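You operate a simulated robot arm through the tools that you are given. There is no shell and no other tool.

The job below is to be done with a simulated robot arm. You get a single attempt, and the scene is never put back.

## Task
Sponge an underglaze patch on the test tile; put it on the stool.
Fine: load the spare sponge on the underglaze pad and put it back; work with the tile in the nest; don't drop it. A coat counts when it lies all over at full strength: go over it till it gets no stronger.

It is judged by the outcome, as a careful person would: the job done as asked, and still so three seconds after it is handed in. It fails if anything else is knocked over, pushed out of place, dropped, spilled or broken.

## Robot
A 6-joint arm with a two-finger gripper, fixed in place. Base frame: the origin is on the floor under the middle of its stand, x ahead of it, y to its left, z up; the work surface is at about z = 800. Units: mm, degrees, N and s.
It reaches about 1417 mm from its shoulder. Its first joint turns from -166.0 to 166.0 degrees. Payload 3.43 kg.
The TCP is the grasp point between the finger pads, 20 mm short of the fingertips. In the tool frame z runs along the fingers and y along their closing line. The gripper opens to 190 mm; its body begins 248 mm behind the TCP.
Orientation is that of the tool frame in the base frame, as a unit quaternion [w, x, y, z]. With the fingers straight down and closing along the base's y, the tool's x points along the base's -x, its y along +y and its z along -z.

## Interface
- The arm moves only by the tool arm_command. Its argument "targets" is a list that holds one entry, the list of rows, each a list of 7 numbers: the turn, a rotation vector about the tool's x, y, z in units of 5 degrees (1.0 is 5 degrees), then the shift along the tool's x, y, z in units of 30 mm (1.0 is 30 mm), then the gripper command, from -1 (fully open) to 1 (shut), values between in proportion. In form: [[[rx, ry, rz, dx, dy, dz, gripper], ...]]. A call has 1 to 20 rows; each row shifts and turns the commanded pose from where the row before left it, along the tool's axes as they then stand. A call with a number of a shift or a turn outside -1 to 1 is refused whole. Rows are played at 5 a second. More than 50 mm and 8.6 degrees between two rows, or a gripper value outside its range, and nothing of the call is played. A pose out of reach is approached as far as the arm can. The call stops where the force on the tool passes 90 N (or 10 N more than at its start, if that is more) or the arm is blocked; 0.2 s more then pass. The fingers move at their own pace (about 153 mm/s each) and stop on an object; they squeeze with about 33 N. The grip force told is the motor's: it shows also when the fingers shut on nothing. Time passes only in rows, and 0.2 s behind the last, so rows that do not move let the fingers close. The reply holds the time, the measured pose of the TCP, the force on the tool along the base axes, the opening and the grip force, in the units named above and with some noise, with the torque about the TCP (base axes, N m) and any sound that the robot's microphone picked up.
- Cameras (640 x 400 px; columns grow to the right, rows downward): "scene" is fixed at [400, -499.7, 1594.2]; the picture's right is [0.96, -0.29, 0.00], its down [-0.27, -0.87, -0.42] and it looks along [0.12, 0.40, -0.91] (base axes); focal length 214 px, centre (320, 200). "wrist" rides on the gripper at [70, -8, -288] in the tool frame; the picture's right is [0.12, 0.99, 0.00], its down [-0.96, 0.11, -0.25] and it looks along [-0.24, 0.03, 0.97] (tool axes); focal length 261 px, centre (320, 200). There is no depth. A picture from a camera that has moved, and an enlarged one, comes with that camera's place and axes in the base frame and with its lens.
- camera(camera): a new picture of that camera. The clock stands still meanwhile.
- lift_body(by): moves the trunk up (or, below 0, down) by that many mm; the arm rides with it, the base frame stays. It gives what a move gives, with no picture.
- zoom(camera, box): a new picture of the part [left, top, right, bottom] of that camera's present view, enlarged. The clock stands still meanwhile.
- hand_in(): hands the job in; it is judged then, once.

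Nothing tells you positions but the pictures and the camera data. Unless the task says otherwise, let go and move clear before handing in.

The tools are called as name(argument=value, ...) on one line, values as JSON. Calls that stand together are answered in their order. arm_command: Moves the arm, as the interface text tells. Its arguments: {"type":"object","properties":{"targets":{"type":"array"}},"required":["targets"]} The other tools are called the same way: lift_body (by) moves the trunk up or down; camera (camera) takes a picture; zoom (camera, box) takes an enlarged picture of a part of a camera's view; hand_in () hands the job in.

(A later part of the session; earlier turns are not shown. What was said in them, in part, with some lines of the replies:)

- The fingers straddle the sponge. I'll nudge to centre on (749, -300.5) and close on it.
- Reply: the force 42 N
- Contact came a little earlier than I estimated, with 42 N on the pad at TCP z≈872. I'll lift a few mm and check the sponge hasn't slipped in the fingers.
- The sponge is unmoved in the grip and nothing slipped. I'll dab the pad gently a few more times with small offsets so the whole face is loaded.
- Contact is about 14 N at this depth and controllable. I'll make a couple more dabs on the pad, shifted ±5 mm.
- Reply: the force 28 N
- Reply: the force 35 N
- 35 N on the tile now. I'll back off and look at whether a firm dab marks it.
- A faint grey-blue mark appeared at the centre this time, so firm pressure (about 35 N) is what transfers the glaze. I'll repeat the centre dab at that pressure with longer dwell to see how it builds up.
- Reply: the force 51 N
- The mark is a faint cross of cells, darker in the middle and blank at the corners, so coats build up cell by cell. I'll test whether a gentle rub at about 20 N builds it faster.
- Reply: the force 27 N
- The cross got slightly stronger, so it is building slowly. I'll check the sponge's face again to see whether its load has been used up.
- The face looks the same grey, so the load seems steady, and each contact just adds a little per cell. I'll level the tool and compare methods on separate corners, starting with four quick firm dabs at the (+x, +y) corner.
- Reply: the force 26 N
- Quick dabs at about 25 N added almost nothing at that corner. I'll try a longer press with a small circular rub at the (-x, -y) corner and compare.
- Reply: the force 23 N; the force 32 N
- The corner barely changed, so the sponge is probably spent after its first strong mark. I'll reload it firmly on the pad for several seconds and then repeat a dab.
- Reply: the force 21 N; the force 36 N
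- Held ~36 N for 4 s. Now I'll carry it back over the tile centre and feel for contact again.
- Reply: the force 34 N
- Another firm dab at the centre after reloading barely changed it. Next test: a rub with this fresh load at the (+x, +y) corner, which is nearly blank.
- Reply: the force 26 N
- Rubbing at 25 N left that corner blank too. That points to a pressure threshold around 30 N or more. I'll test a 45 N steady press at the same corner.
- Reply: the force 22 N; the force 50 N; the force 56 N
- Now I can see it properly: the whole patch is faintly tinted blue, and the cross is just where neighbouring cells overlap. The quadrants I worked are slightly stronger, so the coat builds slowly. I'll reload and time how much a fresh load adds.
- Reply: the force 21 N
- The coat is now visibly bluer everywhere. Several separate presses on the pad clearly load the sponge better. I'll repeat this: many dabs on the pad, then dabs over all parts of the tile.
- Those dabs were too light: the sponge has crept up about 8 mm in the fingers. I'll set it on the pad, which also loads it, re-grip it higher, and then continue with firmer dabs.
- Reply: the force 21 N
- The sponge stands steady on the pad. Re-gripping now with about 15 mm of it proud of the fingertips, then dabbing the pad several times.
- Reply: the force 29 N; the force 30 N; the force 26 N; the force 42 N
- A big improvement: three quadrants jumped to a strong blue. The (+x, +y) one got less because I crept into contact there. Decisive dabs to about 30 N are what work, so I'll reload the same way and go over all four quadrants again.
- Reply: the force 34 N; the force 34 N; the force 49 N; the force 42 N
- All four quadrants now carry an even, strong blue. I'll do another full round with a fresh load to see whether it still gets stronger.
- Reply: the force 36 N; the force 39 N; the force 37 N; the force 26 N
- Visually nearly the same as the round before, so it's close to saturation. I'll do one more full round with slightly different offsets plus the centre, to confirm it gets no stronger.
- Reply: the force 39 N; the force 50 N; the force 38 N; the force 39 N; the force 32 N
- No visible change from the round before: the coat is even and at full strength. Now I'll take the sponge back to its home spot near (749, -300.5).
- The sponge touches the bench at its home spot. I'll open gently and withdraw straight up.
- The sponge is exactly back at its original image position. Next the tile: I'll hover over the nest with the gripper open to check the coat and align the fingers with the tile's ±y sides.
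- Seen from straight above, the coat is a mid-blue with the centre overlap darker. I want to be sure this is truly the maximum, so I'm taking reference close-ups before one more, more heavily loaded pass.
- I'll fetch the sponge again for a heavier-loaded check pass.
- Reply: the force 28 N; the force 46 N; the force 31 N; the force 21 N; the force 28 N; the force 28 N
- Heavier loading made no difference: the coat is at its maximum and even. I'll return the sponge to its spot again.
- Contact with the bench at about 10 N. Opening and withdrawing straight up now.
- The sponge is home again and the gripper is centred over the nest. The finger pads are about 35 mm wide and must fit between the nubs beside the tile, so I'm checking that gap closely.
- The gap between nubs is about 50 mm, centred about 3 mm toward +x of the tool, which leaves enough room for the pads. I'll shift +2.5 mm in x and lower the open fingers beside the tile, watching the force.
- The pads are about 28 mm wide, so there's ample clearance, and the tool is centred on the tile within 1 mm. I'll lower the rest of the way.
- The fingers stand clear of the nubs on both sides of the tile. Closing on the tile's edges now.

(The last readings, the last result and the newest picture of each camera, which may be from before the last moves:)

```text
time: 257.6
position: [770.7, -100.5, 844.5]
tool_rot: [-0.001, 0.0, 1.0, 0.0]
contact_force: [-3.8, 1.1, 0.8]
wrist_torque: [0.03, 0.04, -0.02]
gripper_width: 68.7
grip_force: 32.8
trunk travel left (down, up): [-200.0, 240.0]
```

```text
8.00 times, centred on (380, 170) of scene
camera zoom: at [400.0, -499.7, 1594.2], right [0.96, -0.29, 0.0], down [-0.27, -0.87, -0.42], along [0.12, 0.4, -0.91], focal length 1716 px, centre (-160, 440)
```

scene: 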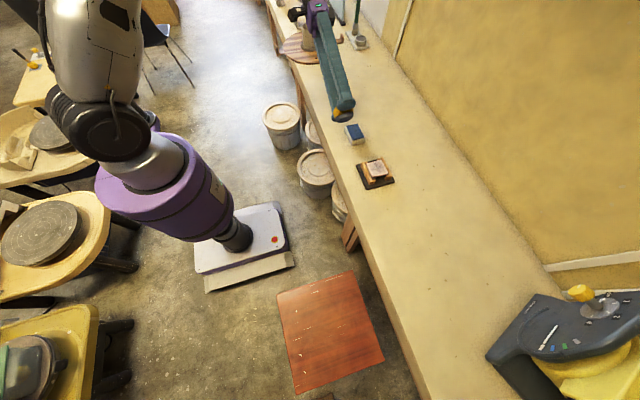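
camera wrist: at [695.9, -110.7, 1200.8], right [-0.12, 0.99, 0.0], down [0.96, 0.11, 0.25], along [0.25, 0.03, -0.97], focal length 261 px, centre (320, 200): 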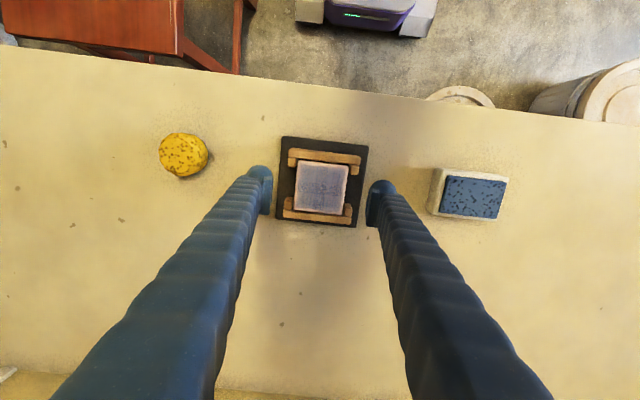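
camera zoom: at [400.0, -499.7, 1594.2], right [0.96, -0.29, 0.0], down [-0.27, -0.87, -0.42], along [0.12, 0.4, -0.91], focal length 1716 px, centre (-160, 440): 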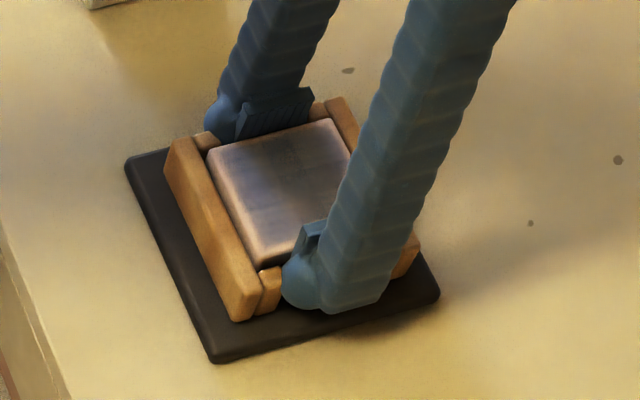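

The tile is gripped (68.7 mm, 33 N). I'll lift slowly a little and check that only the tile comes up and the nest stays.

arm_command(targets=[[[0, 0, 0, 0, 0, -0.1, 1], [0, 0, 0, 0, 0, -0.2, 1], [0, 0, 0, 0, 0, -0.3, 1], [0, 0, 0, 0, 0, -0.4, 1], [0, 0, 0, 0, 0, 0, 1]]])

zoom(camera="wrist", box=[240, 120, 400, 240])

zoom(camera="scene", box=[350, 145, 410, 195])

```text
time: 258.8
position: [770.2, -100.0, 874.5]
tool_rot: [-0.001, 0.001, 1.0, 0.0]
contact_force: [-0.5, -0.4, -2.3]
wrist_torque: [0.0, 0.0, -0.02]
gripper_width: 68.6
grip_force: 33.3
trunk travel left (down, up): [-200.0, 240.0]
```

```text
3.33 times, centred on (320, 180) of wrist
camera zoom: at [700.1, -109.3, 1162.0], right [-0.12, 0.99, 0.0], down [0.96, 0.11, 0.25], along [0.24, 0.03, -0.97], focal length 869 px, centre (320, 267)
```

zoom: 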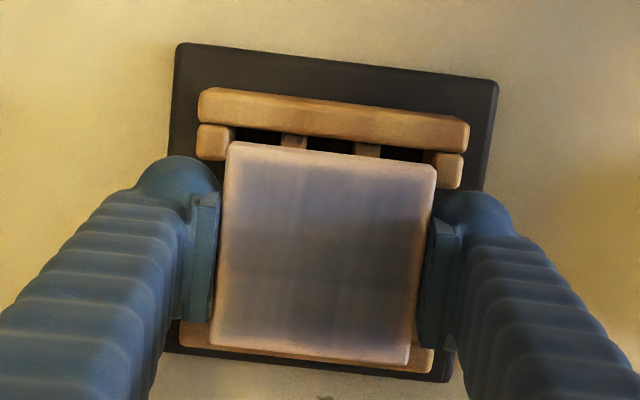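

```text
8.00 times, centred on (380, 170) of scene
camera zoom: at [400.0, -499.7, 1594.2], right [0.96, -0.29, 0.0], down [-0.27, -0.87, -0.42], along [0.12, 0.4, -0.91], focal length 1716 px, centre (-160, 440)
```

zoom: 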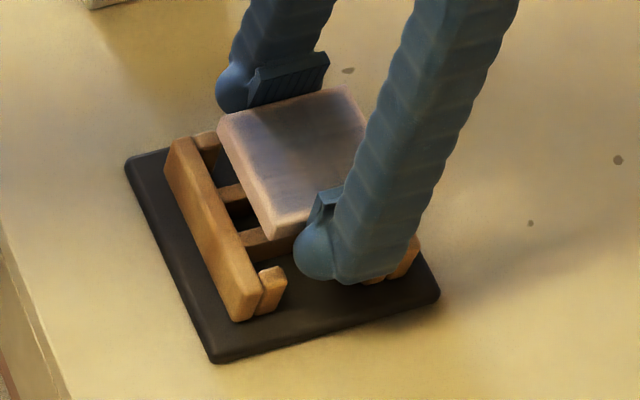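

Only the tile came up; the nest stayed put, with its support bars now visible. I'll lift higher and carry the tile over to above the stool at about (400, -605).

arm_command(targets=[[[0, 0, 0, 0, 0, -0.4, 1], [0, 0, 0, 0, 0, -0.7, 1], [0, 0, 0, 0, 0, -0.8, 1], [0, 0, 0, 0, 0, -0.8, 1], [0, 0, 0, 0, 0, -0.5, 1], [0, 0, 0, 0, 0, -0.2, 1], [0, 0, 0, 0, 0, 0, 1]]])

arm_command(targets=[[[0, 0, 0, 0.2, -0.3, 0, 1], [0, 0, 0, 0.4, -0.5, 0, 1], [0, 0, 0, 0.5, -0.7, 0, 1], [0, 0, 0, 0.6, -0.8, 0, 1], [0, 0, 0, 0.6, -0.8, 0, 1], [0, 0, 0, 0.6, -0.8, 0, 1], [0, 0, 0, 0.6, -0.8, 0, 1], [0, 0, 0, 0.6, -0.8, 0, 1], [0, 0, 0, 0.6, -0.8, 0, 1], [0, 0, 0, 0.5, -0.7, 0, 1], [0, 0, 0, 0.4, -0.5, 0, 1], [0, 0, 0, 0.2, -0.2, 0, 1], [0, 0, 0, 0, 0, 0, 1]]])

camera(camera="scene")

camera(camera="wrist")

```text
time: 260.4
position: [770.8, -100.1, 977.1]
tool_rot: [0.0, 0.0, 1.0, 0.0]
contact_force: [-0.8, 0.8, -0.8]
wrist_torque: [0.01, 0.01, 0.0]
gripper_width: 68.9
grip_force: 33.2
trunk travel left (down, up): [-200.0, 240.0]
```

```text
time: 263.2
position: [594.4, -332.5, 976.9]
tool_rot: [0.0, -0.001, 1.0, 0.0]
contact_force: [0.2, -0.2, -0.3]
wrist_torque: [0.0, 0.0, 0.02]
gripper_width: 68.8
grip_force: 33.0
trunk travel left (down, up): [-200.0, 240.0]
```

```text
taken
```

scene: 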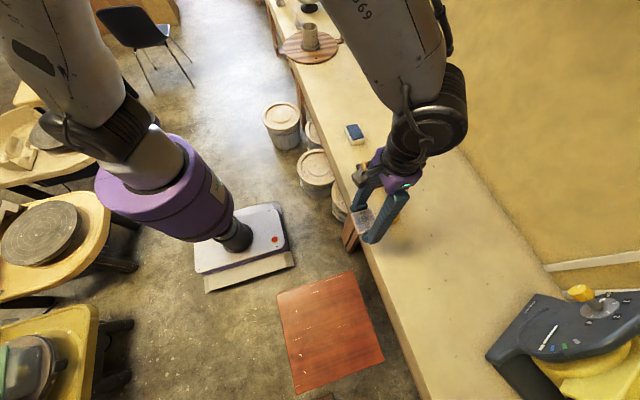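

```text
taken
camera wrist: at [524.6, -341.8, 1265.2], right [-0.12, 0.99, 0.0], down [0.96, 0.11, 0.25], along [0.24, 0.03, -0.97], focal length 261 px, centre (320, 200)
```

wrist: 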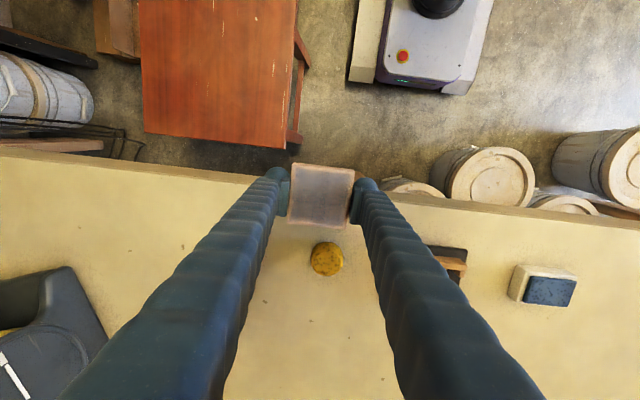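

The tile is held steady over the bench edge. I'll continue to above the stool's centre.

arm_command(targets=[[[0, 0, 0, 0.2, -0.3, 0, 1], [0, 0, 0, 0.4, -0.5, 0, 1], [0, 0, 0, 0.5, -0.7, 0, 1], [0, 0, 0, 0.6, -0.85, 0, 1], [0, 0, 0, 0.6, -0.85, 0, 1], [0, 0, 0, 0.6, -0.85, 0, 1], [0, 0, 0, 0.6, -0.85, 0, 1], [0, 0, 0, 0.6, -0.85, 0, 1], [0, 0, 0, 0.6, -0.85, 0, 1], [0, 0, 0, 0.6, -0.85, 0, 1], [0, 0, 0, 0.5, -0.7, 0, 1], [0, 0, 0, 0.4, -0.5, 0, 1], [0, 0, 0, 0.28, -0.43, 0, 1], [0, 0, 0, 0, 0, 0, 1]]])

camera(camera="scene")

camera(camera="wrist")

```text
time: 266.2
position: [400.9, -603.8, 976.5]
tool_rot: [0.001, 0.001, 1.0, 0.0]
contact_force: [-0.5, -0.5, -2.0]
wrist_torque: [0.02, 0.0, 0.01]
gripper_width: 68.6
grip_force: 32.4
trunk travel left (down, up): [-200.0, 240.0]
```

```text
taken
```

scene: 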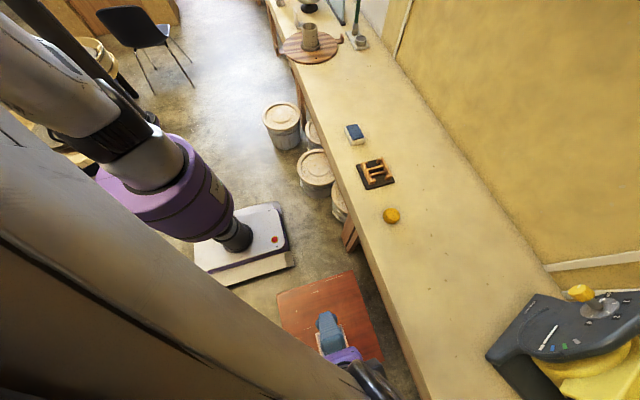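

```text
taken
camera wrist: at [330.5, -613.3, 1265.0], right [-0.12, 0.99, 0.0], down [0.96, 0.12, 0.25], along [0.25, 0.03, -0.97], focal length 261 px, centre (320, 200)
```

wrist: 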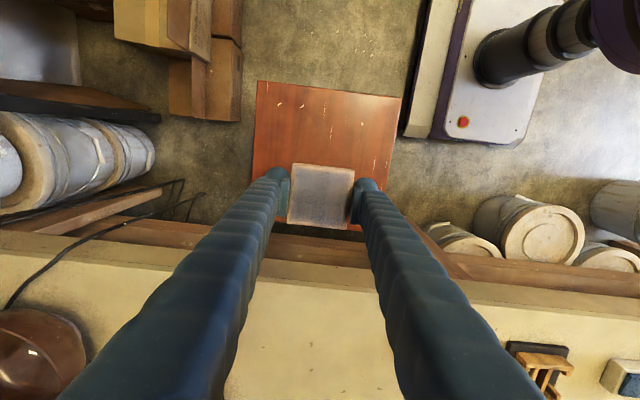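

The gripper with the tile is centred over the stool (top at z≈590 by both views). I'll descend most of the way, then feel for contact slowly.

arm_command(targets=[[[0, 0, 0, 0, 0, 0.4, 1], [0, 0, 0, 0, 0, 0.8, 1], [0, 0, 0, 0, 0, 1, 1], [0, 0, 0, 0, 0, 1, 1], [0, 0, 0, 0, 0, 1, 1], [0, 0, 0, 0, 0, 1, 1], [0, 0, 0, 0, 0, 1, 1], [0, 0, 0, 0, 0, 1, 1], [0, 0, 0, 0, 0, 1, 1], [0, 0, 0, 0, 0, 0.9, 1], [0, 0, 0, 0, 0, 0.7, 1], [0, 0, 0, 0, 0, 0.4, 1], [0, 0, 0, 0, 0, 0.2, 1], [0, 0, 0, 0, 0, 0, 1]]])

camera(camera="wrist")

zoom(camera="scene", box=[260, 250, 400, 400])

```text
time: 269.2
position: [399.1, -604.0, 663.3]
tool_rot: [-0.001, -0.001, 1.0, 0.0]
contact_force: [0.2, -0.4, -1.5]
wrist_torque: [0.01, -0.01, -0.03]
gripper_width: 68.7
grip_force: 32.7
trunk travel left (down, up): [-200.0, 240.0]
```

```text
taken
camera wrist: at [328.8, -612.5, 952.2], right [-0.12, 0.99, 0.0], down [0.96, 0.11, 0.25], along [0.25, 0.03, -0.97], focal length 261 px, centre (320, 200)
```

wrist: 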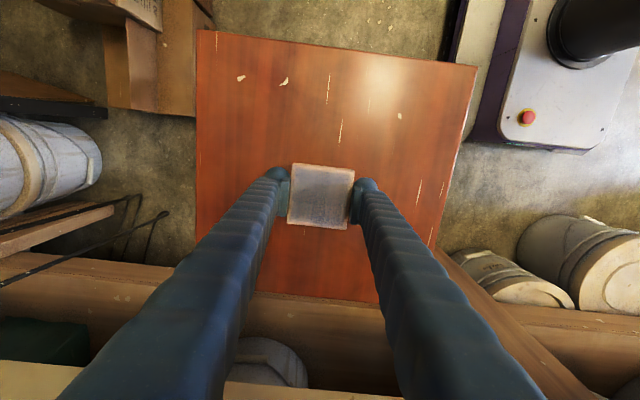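

```text
2.67 times, centred on (330, 325) of scene
camera zoom: at [400.0, -499.7, 1594.2], right [0.96, -0.29, 0.0], down [-0.27, -0.87, -0.42], along [0.12, 0.4, -0.91], focal length 572 px, centre (293, -133)
```

zoom: 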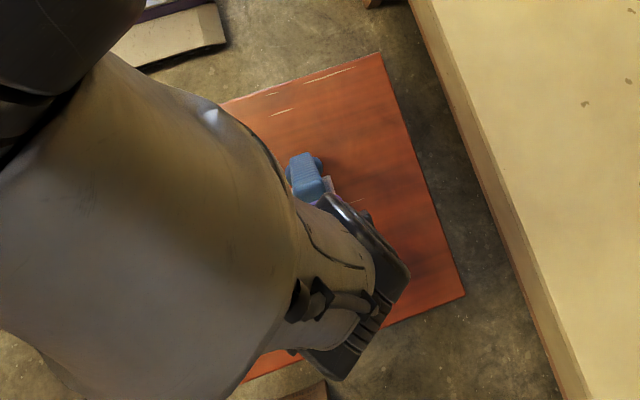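

arm_command(targets=[[[0, 0, 0, 0, 0, 0.5, 1], [0, 0, 0, 0, 0, 0.5, 1], [0, 0, 0, 0, 0, 0.3, 1], [0, 0, 0, 0, 0, 0.2, 1], [0, 0, 0, 0, 0, 0, 1]]])

arm_command(targets=[[[0, 0, 0, 0, 0, 0.06, 1], [0, 0, 0, 0, 0, 0.06, 1], [0, 0, 0, 0, 0, 0, 1]]])

```text
time: 270.4
position: [401.5, -603.6, 619.2]
tool_rot: [-0.001, 0.0, 1.0, 0.001]
contact_force: [-0.5, -0.6, -0.4]
wrist_torque: [0.03, 0.0, 0.01]
gripper_width: 68.7
grip_force: 32.9
trunk travel left (down, up): [-200.0, 240.0]
```

```text
time: 271.2
position: [399.6, -604.0, 619.1]
tool_rot: [0.0, 0.0, 1.0, -0.001]
contact_force: [1.9, 11.1, 50.7]
wrist_torque: [1.47, -0.01, -0.12]
gripper_width: 68.7
grip_force: 32.8
trunk travel left (down, up): [-200.0, 240.0]
```

I overlooked that the fingertips reach about 7 mm below the tile, so they touched the stool before it did. Releasing here would drop the tile. I'll back up, return it to the nest, and re-grip higher so its underside sits below the fingertips.

arm_command(targets=[[[0, 0, 0, 0, 0, -0.12, 1], [0, 0, 0, 0, 0, -0.3, 1], [0, 0, 0, 0, 0, -0.7, 1], [0, 0, 0, 0, 0, -0.9, 1], [0, 0, 0, 0, 0, -1, 1], [0, 0, 0, 0, 0, -1, 1], [0, 0, 0, 0, 0, -1, 1], [0, 0, 0, 0, 0, -1, 1], [0, 0, 0, 0, 0, -1, 1], [0, 0, 0, 0, 0, -1, 1], [0, 0, 0, 0, 0, -1, 1], [0, 0, 0, 0, 0, -1, 1], [0, 0, 0, 0, 0, -1, 1], [0, 0, 0, 0, 0, -0.6, 1], [0, 0, 0, 0, 0, -0.4, 1], [0, 0, 0, 0, 0, 0, 1]]])

zoom(camera="wrist", box=[240, 120, 400, 240])

```text
time: 274.6
position: [398.6, -605.0, 978.4]
tool_rot: [0.0, 0.0, 1.0, -0.001]
contact_force: [0.8, -0.4, -1.5]
wrist_torque: [-0.02, -0.01, -0.04]
gripper_width: 68.9
grip_force: 33.2
trunk travel left (down, up): [-200.0, 240.0]
```

```text
3.33 times, centred on (320, 180) of wrist
camera zoom: at [329.5, -613.4, 1265.6], right [-0.12, 0.99, 0.0], down [0.96, 0.11, 0.25], along [0.25, 0.03, -0.97], focal length 869 px, centre (320, 267)
```

zoom: 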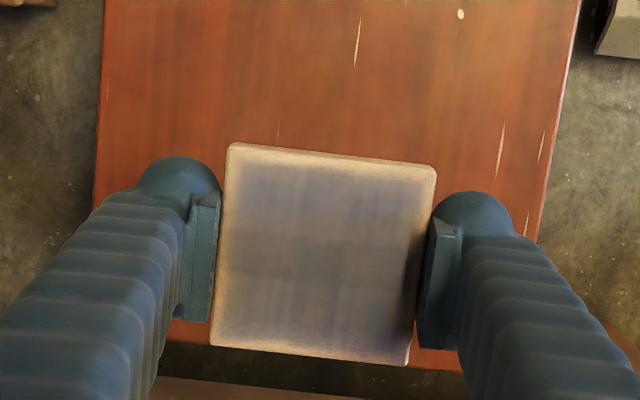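

zoom(camera="wrist", box=[285, 155, 355, 220])

zoom(camera="scene", box=[290, 280, 370, 360])

```text
6.15 times, centred on (320, 188) of wrist
camera zoom: at [329.5, -613.4, 1265.6], right [-0.12, 0.99, 0.0], down [0.96, 0.11, 0.25], along [0.25, 0.03, -0.97], focal length 1604 px, centre (320, 277)
```

zoom: 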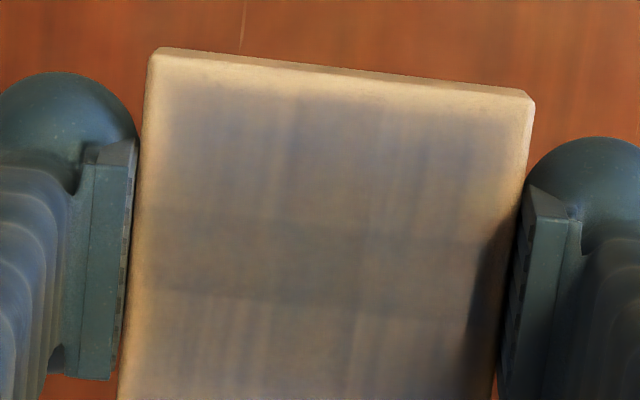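

```text
5.00 times, centred on (330, 320) of scene
camera zoom: at [400.0, -499.7, 1594.2], right [0.96, -0.29, 0.0], down [-0.27, -0.87, -0.42], along [0.12, 0.4, -0.91], focal length 1072 px, centre (270, -400)
```

zoom: 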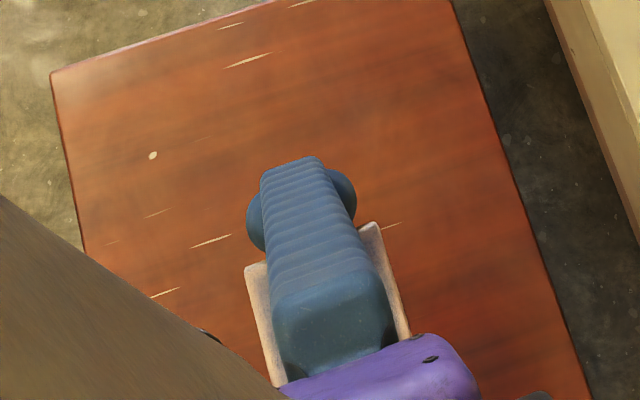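

The tile is still firmly and squarely held. Retracing the path back to the nest.

arm_command(targets=[[[0, 0, 0, -0.28, 0.43, 0, 1], [0, 0, 0, -0.4, 0.5, 0, 1], [0, 0, 0, -0.5, 0.7, 0, 1], [0, 0, 0, -0.6, 0.85, 0, 1], [0, 0, 0, -0.6, 0.85, 0, 1], [0, 0, 0, -0.6, 0.85, 0, 1], [0, 0, 0, -0.6, 0.85, 0, 1], [0, 0, 0, -0.6, 0.85, 0, 1], [0, 0, 0, -0.6, 0.85, 0, 1], [0, 0, 0, -0.6, 0.85, 0, 1], [0, 0, 0, -0.5, 0.7, 0, 1], [0, 0, 0, -0.4, 0.5, 0, 1], [0, 0, 0, -0.2, 0.3, 0, 1]]])

arm_command(targets=[[[0, 0, 0, -0.2, 0.2, 0, 1], [0, 0, 0, -0.4, 0.5, 0, 1], [0, 0, 0, -0.5, 0.7, 0, 1], [0, 0, 0, -0.6, 0.8, 0, 1], [0, 0, 0, -0.6, 0.8, 0, 1], [0, 0, 0, -0.6, 0.8, 0, 1], [0, 0, 0, -0.6, 0.8, 0, 1], [0, 0, 0, -0.6, 0.8, 0, 1], [0, 0, 0, -0.6, 0.8, 0, 1], [0, 0, 0, -0.5, 0.7, 0, 1], [0, 0, 0, -0.4, 0.5, 0, 1], [0, 0, 0, -0.2, 0.3, 0, 1], [0, 0, 0, 0, 0, 0, 1]]])

arm_command(targets=[[[0, 0, 0, 0, 0, 0.3, 1], [0, 0, 0, 0, 0, 0.7, 1], [0, 0, 0, 0, 0, 0.8, 1], [0, 0, 0, 0, 0, 0.7, 1], [0, 0, 0, 0, 0, 0.5, 1], [0, 0, 0, 0, 0, 0.2, 1], [0, 0, 0, 0, 0, 0, 1]]])

zoom(camera="wrist", box=[240, 120, 400, 240])

zoom(camera="scene", box=[350, 145, 410, 195])

```text
time: 277.4
position: [597.3, -331.7, 976.3]
tool_rot: [0.0, 0.002, 1.0, 0.0]
contact_force: [-0.1, 0.9, -1.2]
wrist_torque: [0.0, 0.03, 0.01]
gripper_width: 68.7
grip_force: 33.2
trunk travel left (down, up): [-200.0, 240.0]
```

```text
time: 280.2
position: [768.4, -101.1, 978.1]
tool_rot: [-0.001, 0.0, 1.0, 0.0]
contact_force: [0.0, 0.3, -1.1]
wrist_torque: [-0.02, 0.01, -0.03]
gripper_width: 68.6
grip_force: 33.2
trunk travel left (down, up): [-200.0, 240.0]
```

```text
time: 281.8
position: [770.9, -100.5, 882.6]
tool_rot: [0.0, 0.0, 1.0, 0.0]
contact_force: [-0.5, 0.0, -2.2]
wrist_torque: [-0.01, 0.0, 0.03]
gripper_width: 68.6
grip_force: 32.7
trunk travel left (down, up): [-200.0, 240.0]
```

```text
3.33 times, centred on (320, 180) of wrist
camera zoom: at [699.3, -109.7, 1169.8], right [-0.12, 0.99, 0.0], down [0.96, 0.11, 0.25], along [0.24, 0.03, -0.97], focal length 869 px, centre (320, 267)
```

zoom: 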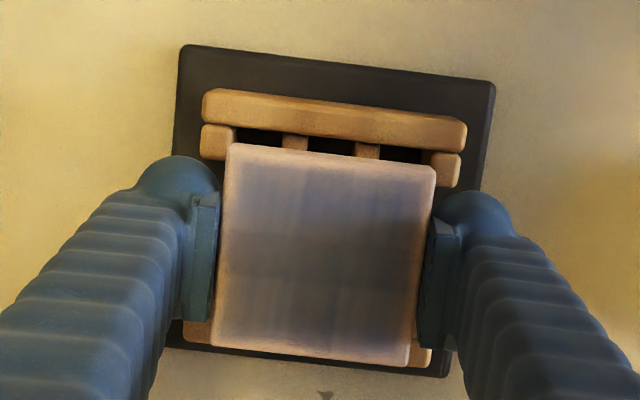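

```text
8.00 times, centred on (380, 170) of scene
camera zoom: at [400.0, -499.7, 1594.2], right [0.96, -0.29, 0.0], down [-0.27, -0.87, -0.42], along [0.12, 0.4, -0.91], focal length 1716 px, centre (-160, 440)
```

zoom: 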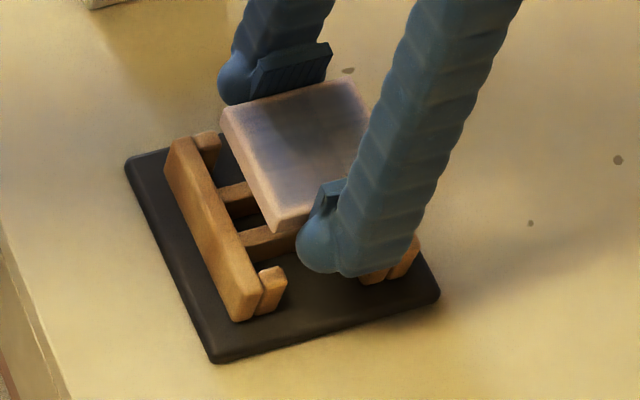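

zoom(camera="scene", box=[363, 152, 393, 182])

arm_command(targets=[[[0, 0, 0, 0, 0, 0.4, 1], [0, 0, 0, 0, 0, 0.4, 1], [0, 0, 0, 0, 0, 0.25, 1], [0, 0, 0, 0, 0, 0.08, 1], [0, 0, 0, 0, 0, 0, 1]]])

zoom(camera="wrist", box=[240, 120, 400, 240])

```text
13.33 times, centred on (378, 167) of scene
camera zoom: at [400.0, -499.7, 1594.2], right [0.96, -0.29, 0.0], down [-0.27, -0.87, -0.42], along [0.12, 0.4, -0.91], focal length 2860 px, centre (-453, 640)
```

zoom: 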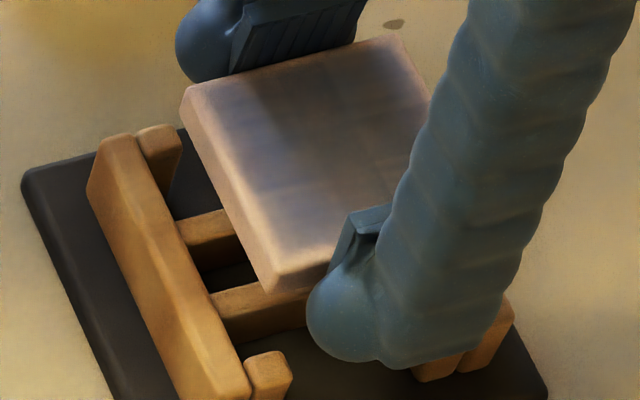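

```text
time: 283.0
position: [770.1, -101.1, 848.7]
tool_rot: [0.0, -0.001, 1.0, 0.001]
contact_force: [3.9, 0.3, 0.4]
wrist_torque: [0.02, -0.01, -0.03]
gripper_width: 68.8
grip_force: 33.0
trunk travel left (down, up): [-200.0, 240.0]
```

```text
3.33 times, centred on (320, 180) of wrist
camera zoom: at [699.5, -109.8, 1135.7], right [-0.12, 0.99, 0.0], down [0.96, 0.11, 0.25], along [0.25, 0.03, -0.97], focal length 869 px, centre (320, 267)
```

zoom: 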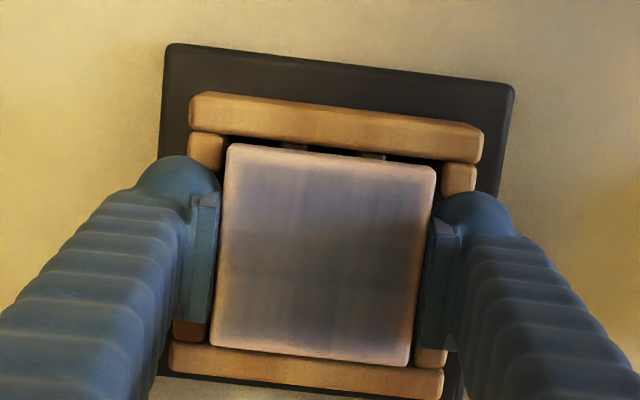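

arm_command(targets=[[[0, 0, 0, 0, 0, 0.04, 1], [0, 0, 0, 0, 0, 0, 1]]])

```text
time: 283.6
position: [769.9, -99.7, 846.5]
tool_rot: [-0.001, 0.0, 1.0, 0.0]
contact_force: [2.4, -0.8, -0.5]
wrist_torque: [-0.03, 0.01, -0.02]
gripper_width: 68.7
grip_force: 33.3
trunk travel left (down, up): [-200.0, 240.0]
```

arm_command(targets=[[[0, 0, 0, 0, 0, 0.035, 1], [0, 0, 0, 0, 0, 0, 1]]])

```text
time: 284.2
position: [768.9, -100.7, 845.9]
tool_rot: [0.0, 0.0, 1.0, 0.0]
contact_force: [1.9, -0.1, 1.7]
wrist_torque: [-0.04, 0.06, 0.0]
gripper_width: 68.7
grip_force: 33.0
trunk travel left (down, up): [-200.0, 240.0]
```

arm_command(targets=[[[0, 0, 0, 0, 0, 0.015, 1], [0, 0, 0, 0, 0, 0, 1]]])

```text
time: 284.8
position: [770.1, -101.3, 845.6]
tool_rot: [0.001, -0.001, 1.0, 0.0]
contact_force: [-0.1, 1.4, 13.1]
wrist_torque: [0.02, 0.31, -0.04]
gripper_width: 68.8
grip_force: 32.7
trunk travel left (down, up): [-200.0, 240.0]
```

The tile is seated on its supports again. I'll release it, raise the fingers 12 mm so the tips sit above its underside, and re-grip.

arm_command(targets=[[[0, 0, 0, 0, 0, -0.013, 1], [0, 0, 0, 0, 0, 0, 0.2], [0, 0, 0, 0, 0, 0, 0.1], [0, 0, 0, 0, 0, 0, 0.1], [0, 0, 0, 0, 0, -0.2, 0.1], [0, 0, 0, 0, 0, -0.2, 0.1], [0, 0, 0, 0, 0, 0, 0.1]]])

zoom(camera="wrist", box=[240, 120, 400, 240])

zoom(camera="scene", box=[363, 152, 393, 182])

```text
time: 286.4
position: [770.5, -100.4, 856.2]
tool_rot: [-0.001, 0.0, 1.0, 0.001]
contact_force: [0.6, -0.5, -0.8]
wrist_torque: [-0.01, 0.0, -0.01]
gripper_width: 85.5
grip_force: 0.1
trunk travel left (down, up): [-200.0, 240.0]
```

```text
3.33 times, centred on (320, 180) of wrist
camera zoom: at [699.5, -109.2, 1144.2], right [-0.12, 0.99, 0.0], down [0.96, 0.11, 0.25], along [0.24, 0.03, -0.97], focal length 869 px, centre (320, 267)
```

zoom: 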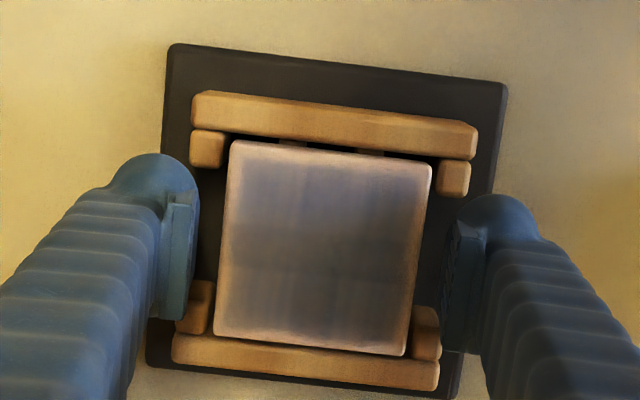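

```text
13.33 times, centred on (378, 167) of scene
camera zoom: at [400.0, -499.7, 1594.2], right [0.96, -0.29, 0.0], down [-0.27, -0.87, -0.42], along [0.12, 0.4, -0.91], focal length 2860 px, centre (-453, 640)
```

zoom: 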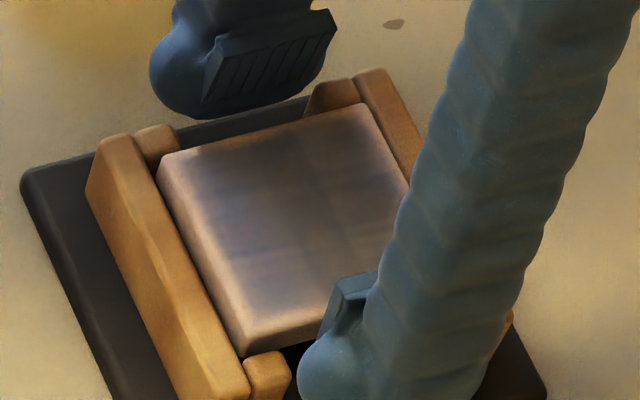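

The fingers are now higher. I'll fine-tune 2 mm lower, so the tips sit about 3 mm above the tile's underside, then close.

arm_command(targets=[[[0, 0, 0, 0, 0, 0.067, 0.1], [0, 0, 0, 0, 0, 0, 0.2], [0, 0, 0, 0, 0, 0, 0.24], [0, 0, 0, 0, 0, 0, 1], [0, 0, 0, 0, 0, 0, 1], [0, 0, 0, 0, 0, 0, 1], [0, 0, 0, 0, 0, 0, 1]]])

arm_command(targets=[[[0, 0, 0, 0, 0, -0.1, 1], [0, 0, 0, 0, 0, -0.2, 1], [0, 0, 0, 0, 0, -0.3, 1], [0, 0, 0, 0, 0, -0.4, 1], [0, 0, 0, 0, 0, 0, 1]]])

zoom(camera="wrist", box=[240, 120, 400, 240])

zoom(camera="scene", box=[360, 145, 396, 181])

```text
time: 288.0
position: [770.5, -100.0, 854.0]
tool_rot: [-0.001, 0.001, 1.0, -0.001]
contact_force: [0.1, 0.3, -0.3]
wrist_torque: [0.03, 0.0, -0.02]
gripper_width: 68.6
grip_force: 32.5
trunk travel left (down, up): [-200.0, 240.0]
```

```text
time: 289.2
position: [770.0, -100.7, 883.0]
tool_rot: [-0.001, 0.0, 1.0, 0.0]
contact_force: [0.2, 0.4, -1.5]
wrist_torque: [0.02, -0.01, -0.03]
gripper_width: 69.0
grip_force: 33.2
trunk travel left (down, up): [-200.0, 240.0]
```

```text
3.33 times, centred on (320, 180) of wrist
camera zoom: at [699.9, -109.0, 1171.3], right [-0.12, 0.99, 0.0], down [0.96, 0.11, 0.25], along [0.24, 0.03, -0.97], focal length 869 px, centre (320, 267)
```

zoom: 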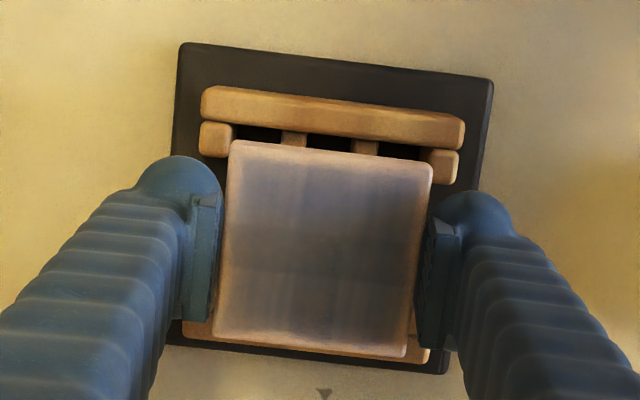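

```text
11.11 times, centred on (378, 163) of scene
camera zoom: at [400.0, -499.7, 1594.2], right [0.96, -0.29, 0.0], down [-0.27, -0.87, -0.42], along [0.12, 0.4, -0.91], focal length 2383 px, centre (-324, 611)
```

zoom: 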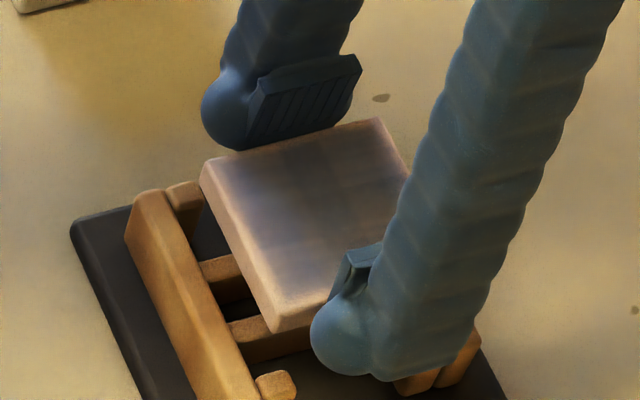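

The tile is held level, with its underside now below the fingertips. Carrying it back to the stool along the same path.

arm_command(targets=[[[0, 0, 0, 0, 0, -0.4, 1], [0, 0, 0, 0, 0, -0.7, 1], [0, 0, 0, 0, 0, -0.8, 1], [0, 0, 0, 0, 0, -0.8, 1], [0, 0, 0, 0, 0, -0.5, 1], [0, 0, 0, 0, 0, -0.2, 1], [0, 0, 0, 0, 0, 0, 1]]])

arm_command(targets=[[[0, 0, 0, 0.2, -0.3, 0, 1], [0, 0, 0, 0.4, -0.5, 0, 1], [0, 0, 0, 0.5, -0.7, 0, 1], [0, 0, 0, 0.6, -0.8, 0, 1], [0, 0, 0, 0.6, -0.8, 0, 1], [0, 0, 0, 0.6, -0.8, 0, 1], [0, 0, 0, 0.6, -0.8, 0, 1], [0, 0, 0, 0.6, -0.8, 0, 1], [0, 0, 0, 0.6, -0.8, 0, 1], [0, 0, 0, 0.5, -0.7, 0, 1], [0, 0, 0, 0.4, -0.5, 0, 1], [0, 0, 0, 0.2, -0.2, 0, 1]]])

arm_command(targets=[[[0, 0, 0, 0.2, -0.3, 0, 1], [0, 0, 0, 0.4, -0.5, 0, 1], [0, 0, 0, 0.5, -0.7, 0, 1], [0, 0, 0, 0.6, -0.85, 0, 1], [0, 0, 0, 0.6, -0.85, 0, 1], [0, 0, 0, 0.6, -0.85, 0, 1], [0, 0, 0, 0.6, -0.85, 0, 1], [0, 0, 0, 0.6, -0.85, 0, 1], [0, 0, 0, 0.6, -0.85, 0, 1], [0, 0, 0, 0.6, -0.85, 0, 1], [0, 0, 0, 0.5, -0.7, 0, 1], [0, 0, 0, 0.4, -0.5, 0, 1], [0, 0, 0, 0.28, -0.43, 0, 1], [0, 0, 0, 0, 0, 0, 1]]])

arm_command(targets=[[[0, 0, 0, 0, 0, 0.4, 1], [0, 0, 0, 0, 0, 0.8, 1], [0, 0, 0, 0, 0, 1, 1], [0, 0, 0, 0, 0, 1, 1], [0, 0, 0, 0, 0, 1, 1], [0, 0, 0, 0, 0, 1, 1], [0, 0, 0, 0, 0, 1, 1], [0, 0, 0, 0, 0, 1, 1], [0, 0, 0, 0, 0, 1, 1], [0, 0, 0, 0, 0, 1, 1], [0, 0, 0, 0, 0, 0.8, 1], [0, 0, 0, 0, 0, 0.5, 1], [0, 0, 0, 0, 0, 0.3, 1], [0, 0, 0, 0, 0, 0, 1]]])

camera(camera="wrist")

```text
time: 290.8
position: [769.8, -101.3, 986.6]
tool_rot: [0.0, 0.0, 1.0, 0.0]
contact_force: [-0.2, -0.1, -0.8]
wrist_torque: [0.0, 0.03, 0.0]
gripper_width: 68.9
grip_force: 33.0
trunk travel left (down, up): [-200.0, 240.0]
```

```text
time: 293.4
position: [595.7, -332.9, 987.5]
tool_rot: [0.001, 0.0, 1.0, 0.0]
contact_force: [-0.2, -1.0, -2.5]
wrist_torque: [0.02, 0.02, 0.01]
gripper_width: 68.9
grip_force: 33.4
trunk travel left (down, up): [-200.0, 240.0]
```

```text
time: 296.4
position: [400.5, -603.6, 986.4]
tool_rot: [0.0, 0.0, 1.0, 0.0]
contact_force: [0.0, -0.3, -1.0]
wrist_torque: [0.03, -0.02, 0.01]
gripper_width: 69.0
grip_force: 33.0
trunk travel left (down, up): [-200.0, 240.0]
```

```text
time: 299.4
position: [401.1, -602.5, 664.2]
tool_rot: [0.001, 0.0, 1.0, 0.0]
contact_force: [-0.4, 0.4, -0.8]
wrist_torque: [0.02, 0.02, -0.01]
gripper_width: 68.8
grip_force: 32.6
trunk travel left (down, up): [-200.0, 240.0]
```

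```text
taken
camera wrist: at [331.0, -611.6, 951.7], right [-0.12, 0.99, 0.0], down [0.96, 0.11, 0.25], along [0.25, 0.03, -0.97], focal length 261 px, centre (320, 200)
```

wrist: 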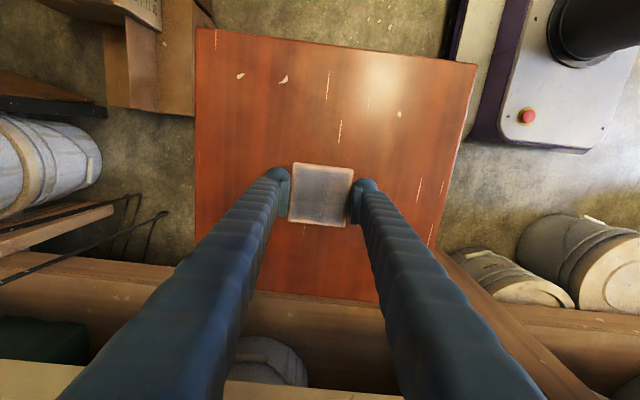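

arm_command(targets=[[[0, 0, 0, 0, 0, 0.4, 1], [0, 0, 0, 0, 0, 0.4, 1], [0, 0, 0, 0, 0, 0.2, 1], [0, 0, 0, 0, 0, 0.1, 1], [0, 0, 0, 0, 0, 0, 1]]])

arm_command(targets=[[[0, 0, 0, 0, 0, 0.06, 1], [0, 0, 0, 0, 0, 0, 1]]])

arm_command(targets=[[[0, 0, 0, 0, 0, 0.04, 1], [0, 0, 0, 0, 0, 0, 1]]])

```text
time: 300.6
position: [400.8, -603.2, 629.8]
tool_rot: [0.0, 0.0, 1.0, -0.001]
contact_force: [0.4, -0.8, -1.6]
wrist_torque: [0.01, 0.01, 0.01]
gripper_width: 68.6
grip_force: 32.8
trunk travel left (down, up): [-200.0, 240.0]
```

```text
time: 301.2
position: [400.4, -602.6, 629.7]
tool_rot: [0.001, 0.0, 1.0, 0.001]
contact_force: [-0.3, -0.2, -1.8]
wrist_torque: [0.01, -0.02, -0.05]
gripper_width: 68.8
grip_force: 32.5
trunk travel left (down, up): [-200.0, 240.0]
```

```text
time: 301.8
position: [400.7, -603.4, 627.5]
tool_rot: [0.001, 0.0, 1.0, -0.001]
contact_force: [0.0, -0.1, -0.8]
wrist_torque: [0.02, 0.02, 0.01]
gripper_width: 69.0
grip_force: 33.6
trunk travel left (down, up): [-200.0, 240.0]
```

arm_command(targets=[[[0, 0, 0, 0, 0, 0.04, 1], [0, 0, 0, 0, 0, 0, 1]]])

arm_command(targets=[[[0, 0, 0, 0, 0, 0.04, 1], [0, 0, 0, 0, 0, 0, 1]]])

```text
time: 302.4
position: [400.5, -603.1, 625.4]
tool_rot: [-0.001, 0.0, 1.0, 0.0]
contact_force: [0.8, -0.7, -0.9]
wrist_torque: [-0.01, 0.0, 0.0]
gripper_width: 69.1
grip_force: 33.2
trunk travel left (down, up): [-200.0, 240.0]
```

```text
time: 303.0
position: [399.8, -603.8, 624.2]
tool_rot: [0.0, 0.001, 1.0, 0.001]
contact_force: [-0.6, -0.1, -1.4]
wrist_torque: [0.02, -0.03, -0.03]
gripper_width: 68.7
grip_force: 32.8
trunk travel left (down, up): [-200.0, 240.0]
```

arm_command(targets=[[[0, 0, 0, 0, 0, 0.035, 1], [0, 0, 0, 0, 0, 0, 1]]])

```text
time: 303.6
position: [399.3, -603.2, 622.9]
tool_rot: [0.0, -0.001, 1.0, 0.0]
contact_force: [0.0, -0.1, -0.8]
wrist_torque: [-0.03, 0.05, 0.02]
gripper_width: 68.8
grip_force: 33.1
trunk travel left (down, up): [-200.0, 240.0]
```

arm_command(targets=[[[0, 0, 0, 0, 0, 0.03, 1], [0, 0, 0, 0, 0, 0, 1]]])

```text
time: 304.2
position: [400.6, -603.6, 623.0]
tool_rot: [0.0, -0.001, 1.0, -0.001]
contact_force: [-0.2, -0.1, -1.8]
wrist_torque: [-0.01, 0.0, -0.01]
gripper_width: 68.9
grip_force: 33.0
trunk travel left (down, up): [-200.0, 240.0]
```

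arm_command(targets=[[[0, 0, 0, 0, 0, 0.03, 1], [0, 0, 0, 0, 0, 0, 1]]])

```text
time: 304.8
position: [399.5, -604.1, 622.6]
tool_rot: [0.0, 0.0, 1.0, 0.0]
contact_force: [0.8, -0.1, -0.4]
wrist_torque: [0.02, -0.03, -0.01]
gripper_width: 68.8
grip_force: 33.5
trunk travel left (down, up): [-200.0, 240.0]
```

arm_command(targets=[[[0, 0, 0, 0, 0, 0.03, 1], [0, 0, 0, 0, 0, 0, 1]]])

```text
time: 305.4
position: [400.9, -602.8, 620.6]
tool_rot: [0.0, -0.001, 1.0, -0.001]
contact_force: [-0.1, 0.3, -1.0]
wrist_torque: [0.04, -0.01, 0.02]
gripper_width: 68.6
grip_force: 32.8
trunk travel left (down, up): [-200.0, 240.0]
```

arm_command(targets=[[[0, 0, 0, 0, 0, 0.025, 1], [0, 0, 0, 0, 0, 0, 1]]])

```text
time: 306.0
position: [400.6, -604.3, 621.3]
tool_rot: [0.0, 0.0, 1.0, 0.001]
contact_force: [0.4, -0.6, -0.8]
wrist_torque: [-0.01, 0.01, 0.0]
gripper_width: 68.6
grip_force: 33.0
trunk travel left (down, up): [-200.0, 240.0]
```

arm_command(targets=[[[0, 0, 0, 0, 0, 0.02, 1], [0, 0, 0, 0, 0, 0, 1]]])

```text
time: 306.6
position: [400.0, -603.1, 620.3]
tool_rot: [0.0, -0.001, 1.0, 0.0]
contact_force: [-0.3, 4.8, 12.1]
wrist_torque: [0.21, 0.19, -0.03]
gripper_width: 68.8
grip_force: 33.0
trunk travel left (down, up): [-200.0, 240.0]
```

Contact at 12 N, at nearly the same height as the fingertips touched before. I'm checking the gap before I release anything.

zoom(camera="wrist", box=[270, 140, 370, 240])

zoom(camera="scene", box=[295, 280, 365, 350])

zoom(camera="wrist", box=[270, 155, 310, 195])

```text
4.00 times, centred on (320, 190) of wrist
camera zoom: at [329.9, -612.9, 908.1], right [-0.12, 0.99, 0.0], down [0.96, 0.11, 0.25], along [0.25, 0.03, -0.97], focal length 1043 px, centre (320, 240)
```

zoom: 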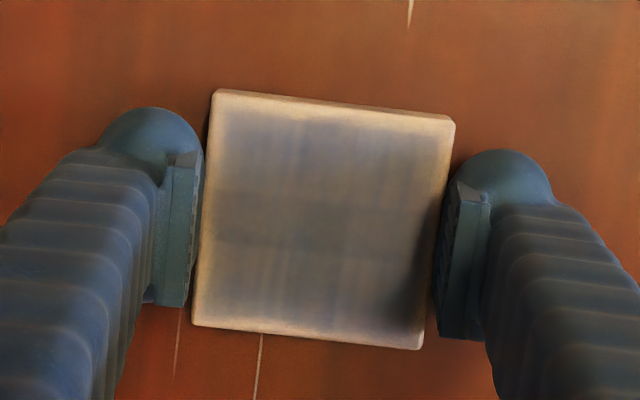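

```text
5.71 times, centred on (330, 315) of scene
camera zoom: at [400.0, -499.7, 1594.2], right [0.96, -0.29, 0.0], down [-0.27, -0.87, -0.42], along [0.12, 0.4, -0.91], focal length 1226 px, centre (263, -457)
```

zoom: 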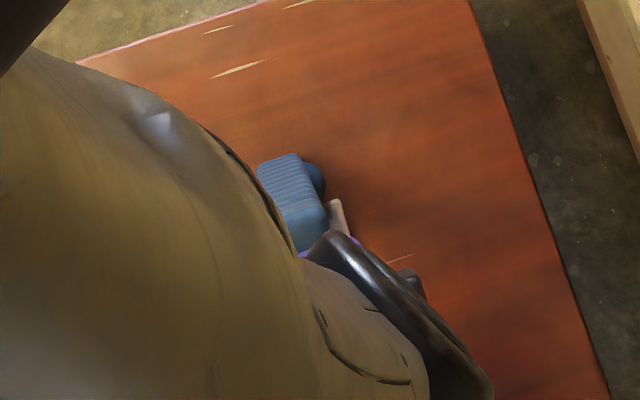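

```text
10.00 times, centred on (290, 175) of wrist
camera zoom: at [329.9, -612.9, 908.1], right [-0.12, 0.99, 0.0], down [0.96, 0.11, 0.25], along [0.25, 0.03, -0.97], focal length 2606 px, centre (620, 450)
```

zoom: 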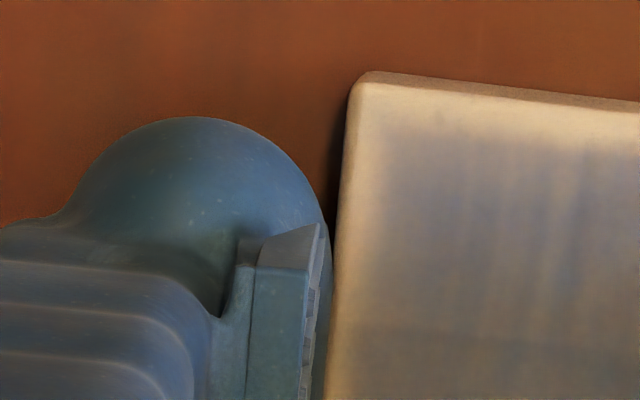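

The torque shows the load is on the tile itself: its centre of pressure is well away from the finger line, unlike last time. So the tile's underside is on the stool. I'll ease off slightly and open gently.

arm_command(targets=[[[0, 0, 0, 0, 0, -0.008, 1], [0, 0, 0, 0, 0, 0, 0.26], [0, 0, 0, 0, 0, 0, 0.22], [0, 0, 0, 0, 0, 0, 0.15], [0, 0, 0, 0, 0, 0, 0.05], [0, 0, 0, 0, 0, 0, -0.1], [0, 0, 0, 0, 0, 0, -0.1]]])

zoom(camera="wrist", box=[260, 130, 380, 240])

```text
time: 308.2
position: [400.5, -603.7, 619.7]
tool_rot: [0.001, 0.0, 1.0, 0.0]
contact_force: [-0.9, 0.4, 0.5]
wrist_torque: [-0.02, -0.03, 0.01]
gripper_width: 104.6
grip_force: 0.0
trunk travel left (down, up): [-200.0, 240.0]
```

```text
3.64 times, centred on (320, 185) of wrist
camera zoom: at [330.0, -612.7, 907.3], right [-0.12, 0.99, 0.0], down [0.96, 0.11, 0.25], along [0.25, 0.03, -0.97], focal length 948 px, centre (320, 254)
```

zoom: 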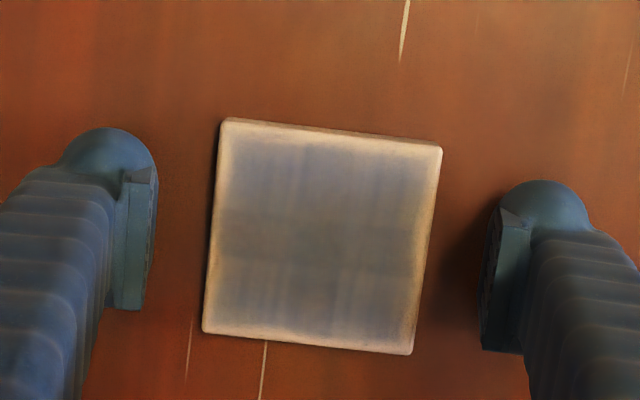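

The tile lies flat on the stool and the fingers are clear. Raising straight up and away, then checking everything.

arm_command(targets=[[[0, 0, 0, 0, 0, -0.3, -0.1], [0, 0, 0, 0, 0, -0.6, -0.1], [0, 0, 0, 0, 0, -1, -0.1], [0, 0, 0, 0, 0, -1, -0.1], [0, 0, 0, 0, 0, -1, -0.1], [0, 0, 0, 0, 0, -1, -0.1], [0, 0, 0, 0, 0, -1, -0.1], [0, 0, 0, 0, 0, -1, -0.1], [0, 0, 0, 0, 0, -1, -0.1], [0, 0, 0, 0, 0, -1, -0.1], [0, 0, 0, 0, 0, -1, -0.1], [0, 0, 0, 0, 0, -1, -0.1], [0, 0, 0, 0, 0, -1, -0.1], [0, 0, 0, 0, 0, -0.6, -0.1], [0, 0, 0, 0, 0, 0, -0.1]]])

camera(camera="wrist")

arm_command(targets=[[[0, 0, 0, -0.4, 0.5, 0, -0.1], [0, 0, 0, -0.6, 0.85, 0, -0.1], [0, 0, 0, -0.6, 0.85, 0, -0.1], [0, 0, 0, -0.6, 0.85, 0, -0.1], [0, 0, 0, -0.6, 0.85, 0, -0.1], [0, 0, 0, -0.6, 0.85, 0, -0.1], [0, 0, 0, -0.6, 0.85, 0, -0.1], [0, 0, 0, -0.6, 0.85, 0, -0.1], [0, 0, 0, -0.6, 0.85, 0, -0.1], [0, 0, 0, -0.6, 0.85, 0, -0.1], [0, 0, 0, -0.6, 0.85, 0, -0.1], [0, 0, 0, -0.6, 0.85, 0, -0.1], [0, 0, 0, -0.6, 0.85, 0, -0.1], [0, 0, 0, -0.6, 0.85, 0, -0.1], [0, 0, 0, -0.4, 0.5, 0, -0.1], [0, 0, 0, 0, 0, 0, -0.1]]])

camera(camera="scene")

zoom(camera="scene", box=[270, 260, 390, 400])

zoom(camera="scene", box=[320, 100, 440, 240])

```text
time: 311.4
position: [400.9, -603.7, 993.8]
tool_rot: [0.0, 0.0, 1.0, 0.0]
contact_force: [-1.2, -1.0, -0.7]
wrist_torque: [0.02, 0.01, 0.01]
gripper_width: 104.5
grip_force: 0.0
trunk travel left (down, up): [-200.0, 240.0]
```

```text
taken
camera wrist: at [330.7, -611.8, 1282.7], right [-0.12, 0.99, 0.0], down [0.96, 0.11, 0.25], along [0.25, 0.03, -0.97], focal length 261 px, centre (320, 200)
```

wrist: 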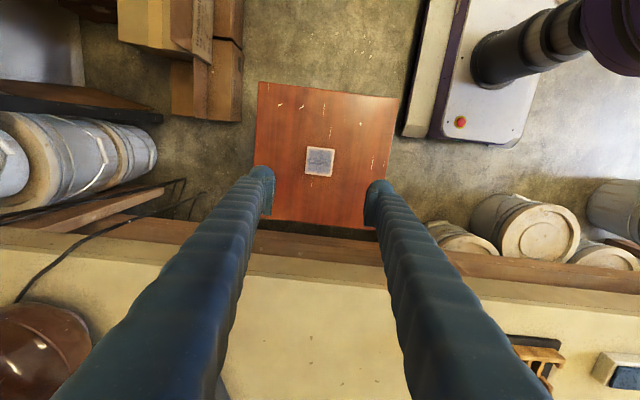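

```text
time: 314.8
position: [658.7, -241.0, 996.6]
tool_rot: [-0.001, 0.001, 1.0, 0.0]
contact_force: [0.3, 0.1, 0.5]
wrist_torque: [-0.03, 0.0, -0.03]
gripper_width: 104.5
grip_force: 0.0
trunk travel left (down, up): [-200.0, 240.0]
```

```text
taken
```

scene: 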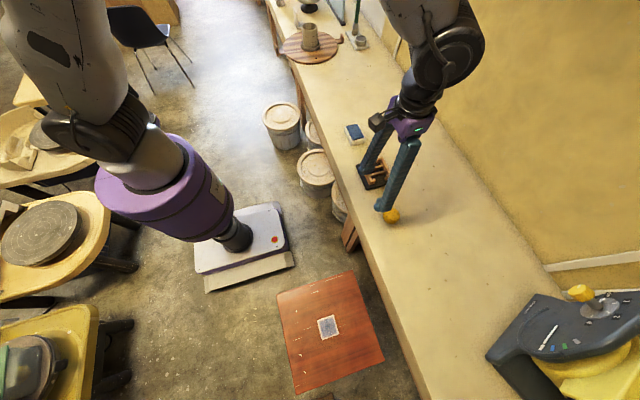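

```text
2.86 times, centred on (330, 330) of scene
camera zoom: at [400.0, -499.7, 1594.2], right [0.96, -0.29, 0.0], down [-0.27, -0.87, -0.42], along [0.12, 0.4, -0.91], focal length 613 px, centre (291, -171)
```

zoom: 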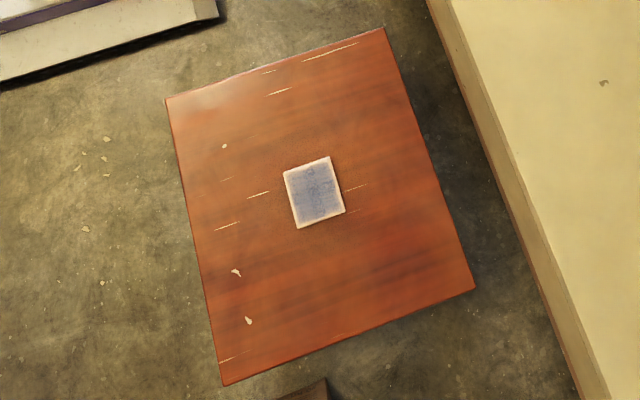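

```text
2.86 times, centred on (380, 170) of scene
camera zoom: at [400.0, -499.7, 1594.2], right [0.96, -0.29, 0.0], down [-0.27, -0.87, -0.42], along [0.12, 0.4, -0.91], focal length 613 px, centre (149, 286)
```

zoom: 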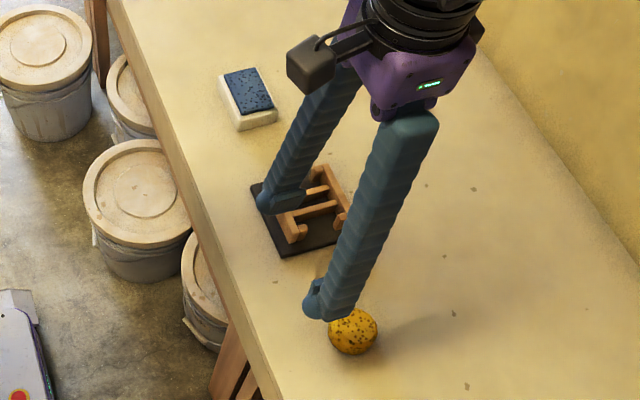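

zoom(camera="scene", box=[308, 305, 348, 350])

zoom(camera="scene", box=[372, 195, 412, 235])

```text
8.89 times, centred on (328, 328) of scene
camera zoom: at [400.0, -499.7, 1594.2], right [0.96, -0.29, 0.0], down [-0.27, -0.87, -0.42], along [0.12, 0.4, -0.91], focal length 1906 px, centre (249, -933)
```

zoom: 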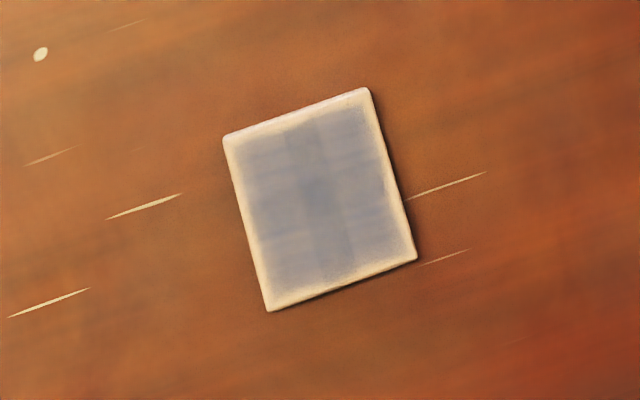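

```text
10.00 times, centred on (392, 215) of scene
camera zoom: at [400.0, -499.7, 1594.2], right [0.96, -0.29, 0.0], down [-0.27, -0.87, -0.42], along [0.12, 0.4, -0.91], focal length 2145 px, centre (-400, 50)
```

zoom: 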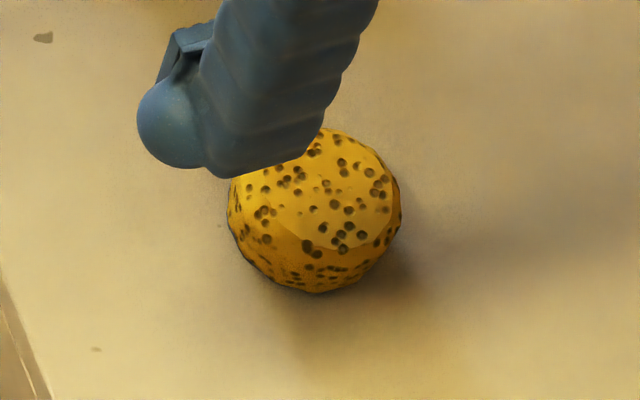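

The coated tile lies flat in the middle of the stool with an even blue patch. The sponge is back at its spot, the pad and nest haven't moved, and the gripper is empty and clear. Handing in.

hand_in()

```text
The job is handed in.
```

The test tile is on the middle of the stool with an even blue underglaze patch, and I've handed the job in. No verdict came back with the hand-in.

- **Coat:** I loaded the sponge on the pad and dabbed the whole tile while it sat in the nest. The last rounds, including one with a heavier load, made no visible difference, so I took it as full strength. The patch stops a few mm short of the tile's edges even though the sponge passed over them.
- **Sponge:** It is back on its original spot, upright, and in the same place in the pictures as at the start.
- **First try at the stool:** The fingertips reached lower than the tile and pressed on the stool at about 50 N. I didn't release there. I took the tile back to the nest, gripped it higher and set it down on the second try. The tile was not dropped.
- **Everything else:** The pad, nest and stool are where they started, and the gripper is empty and clear.
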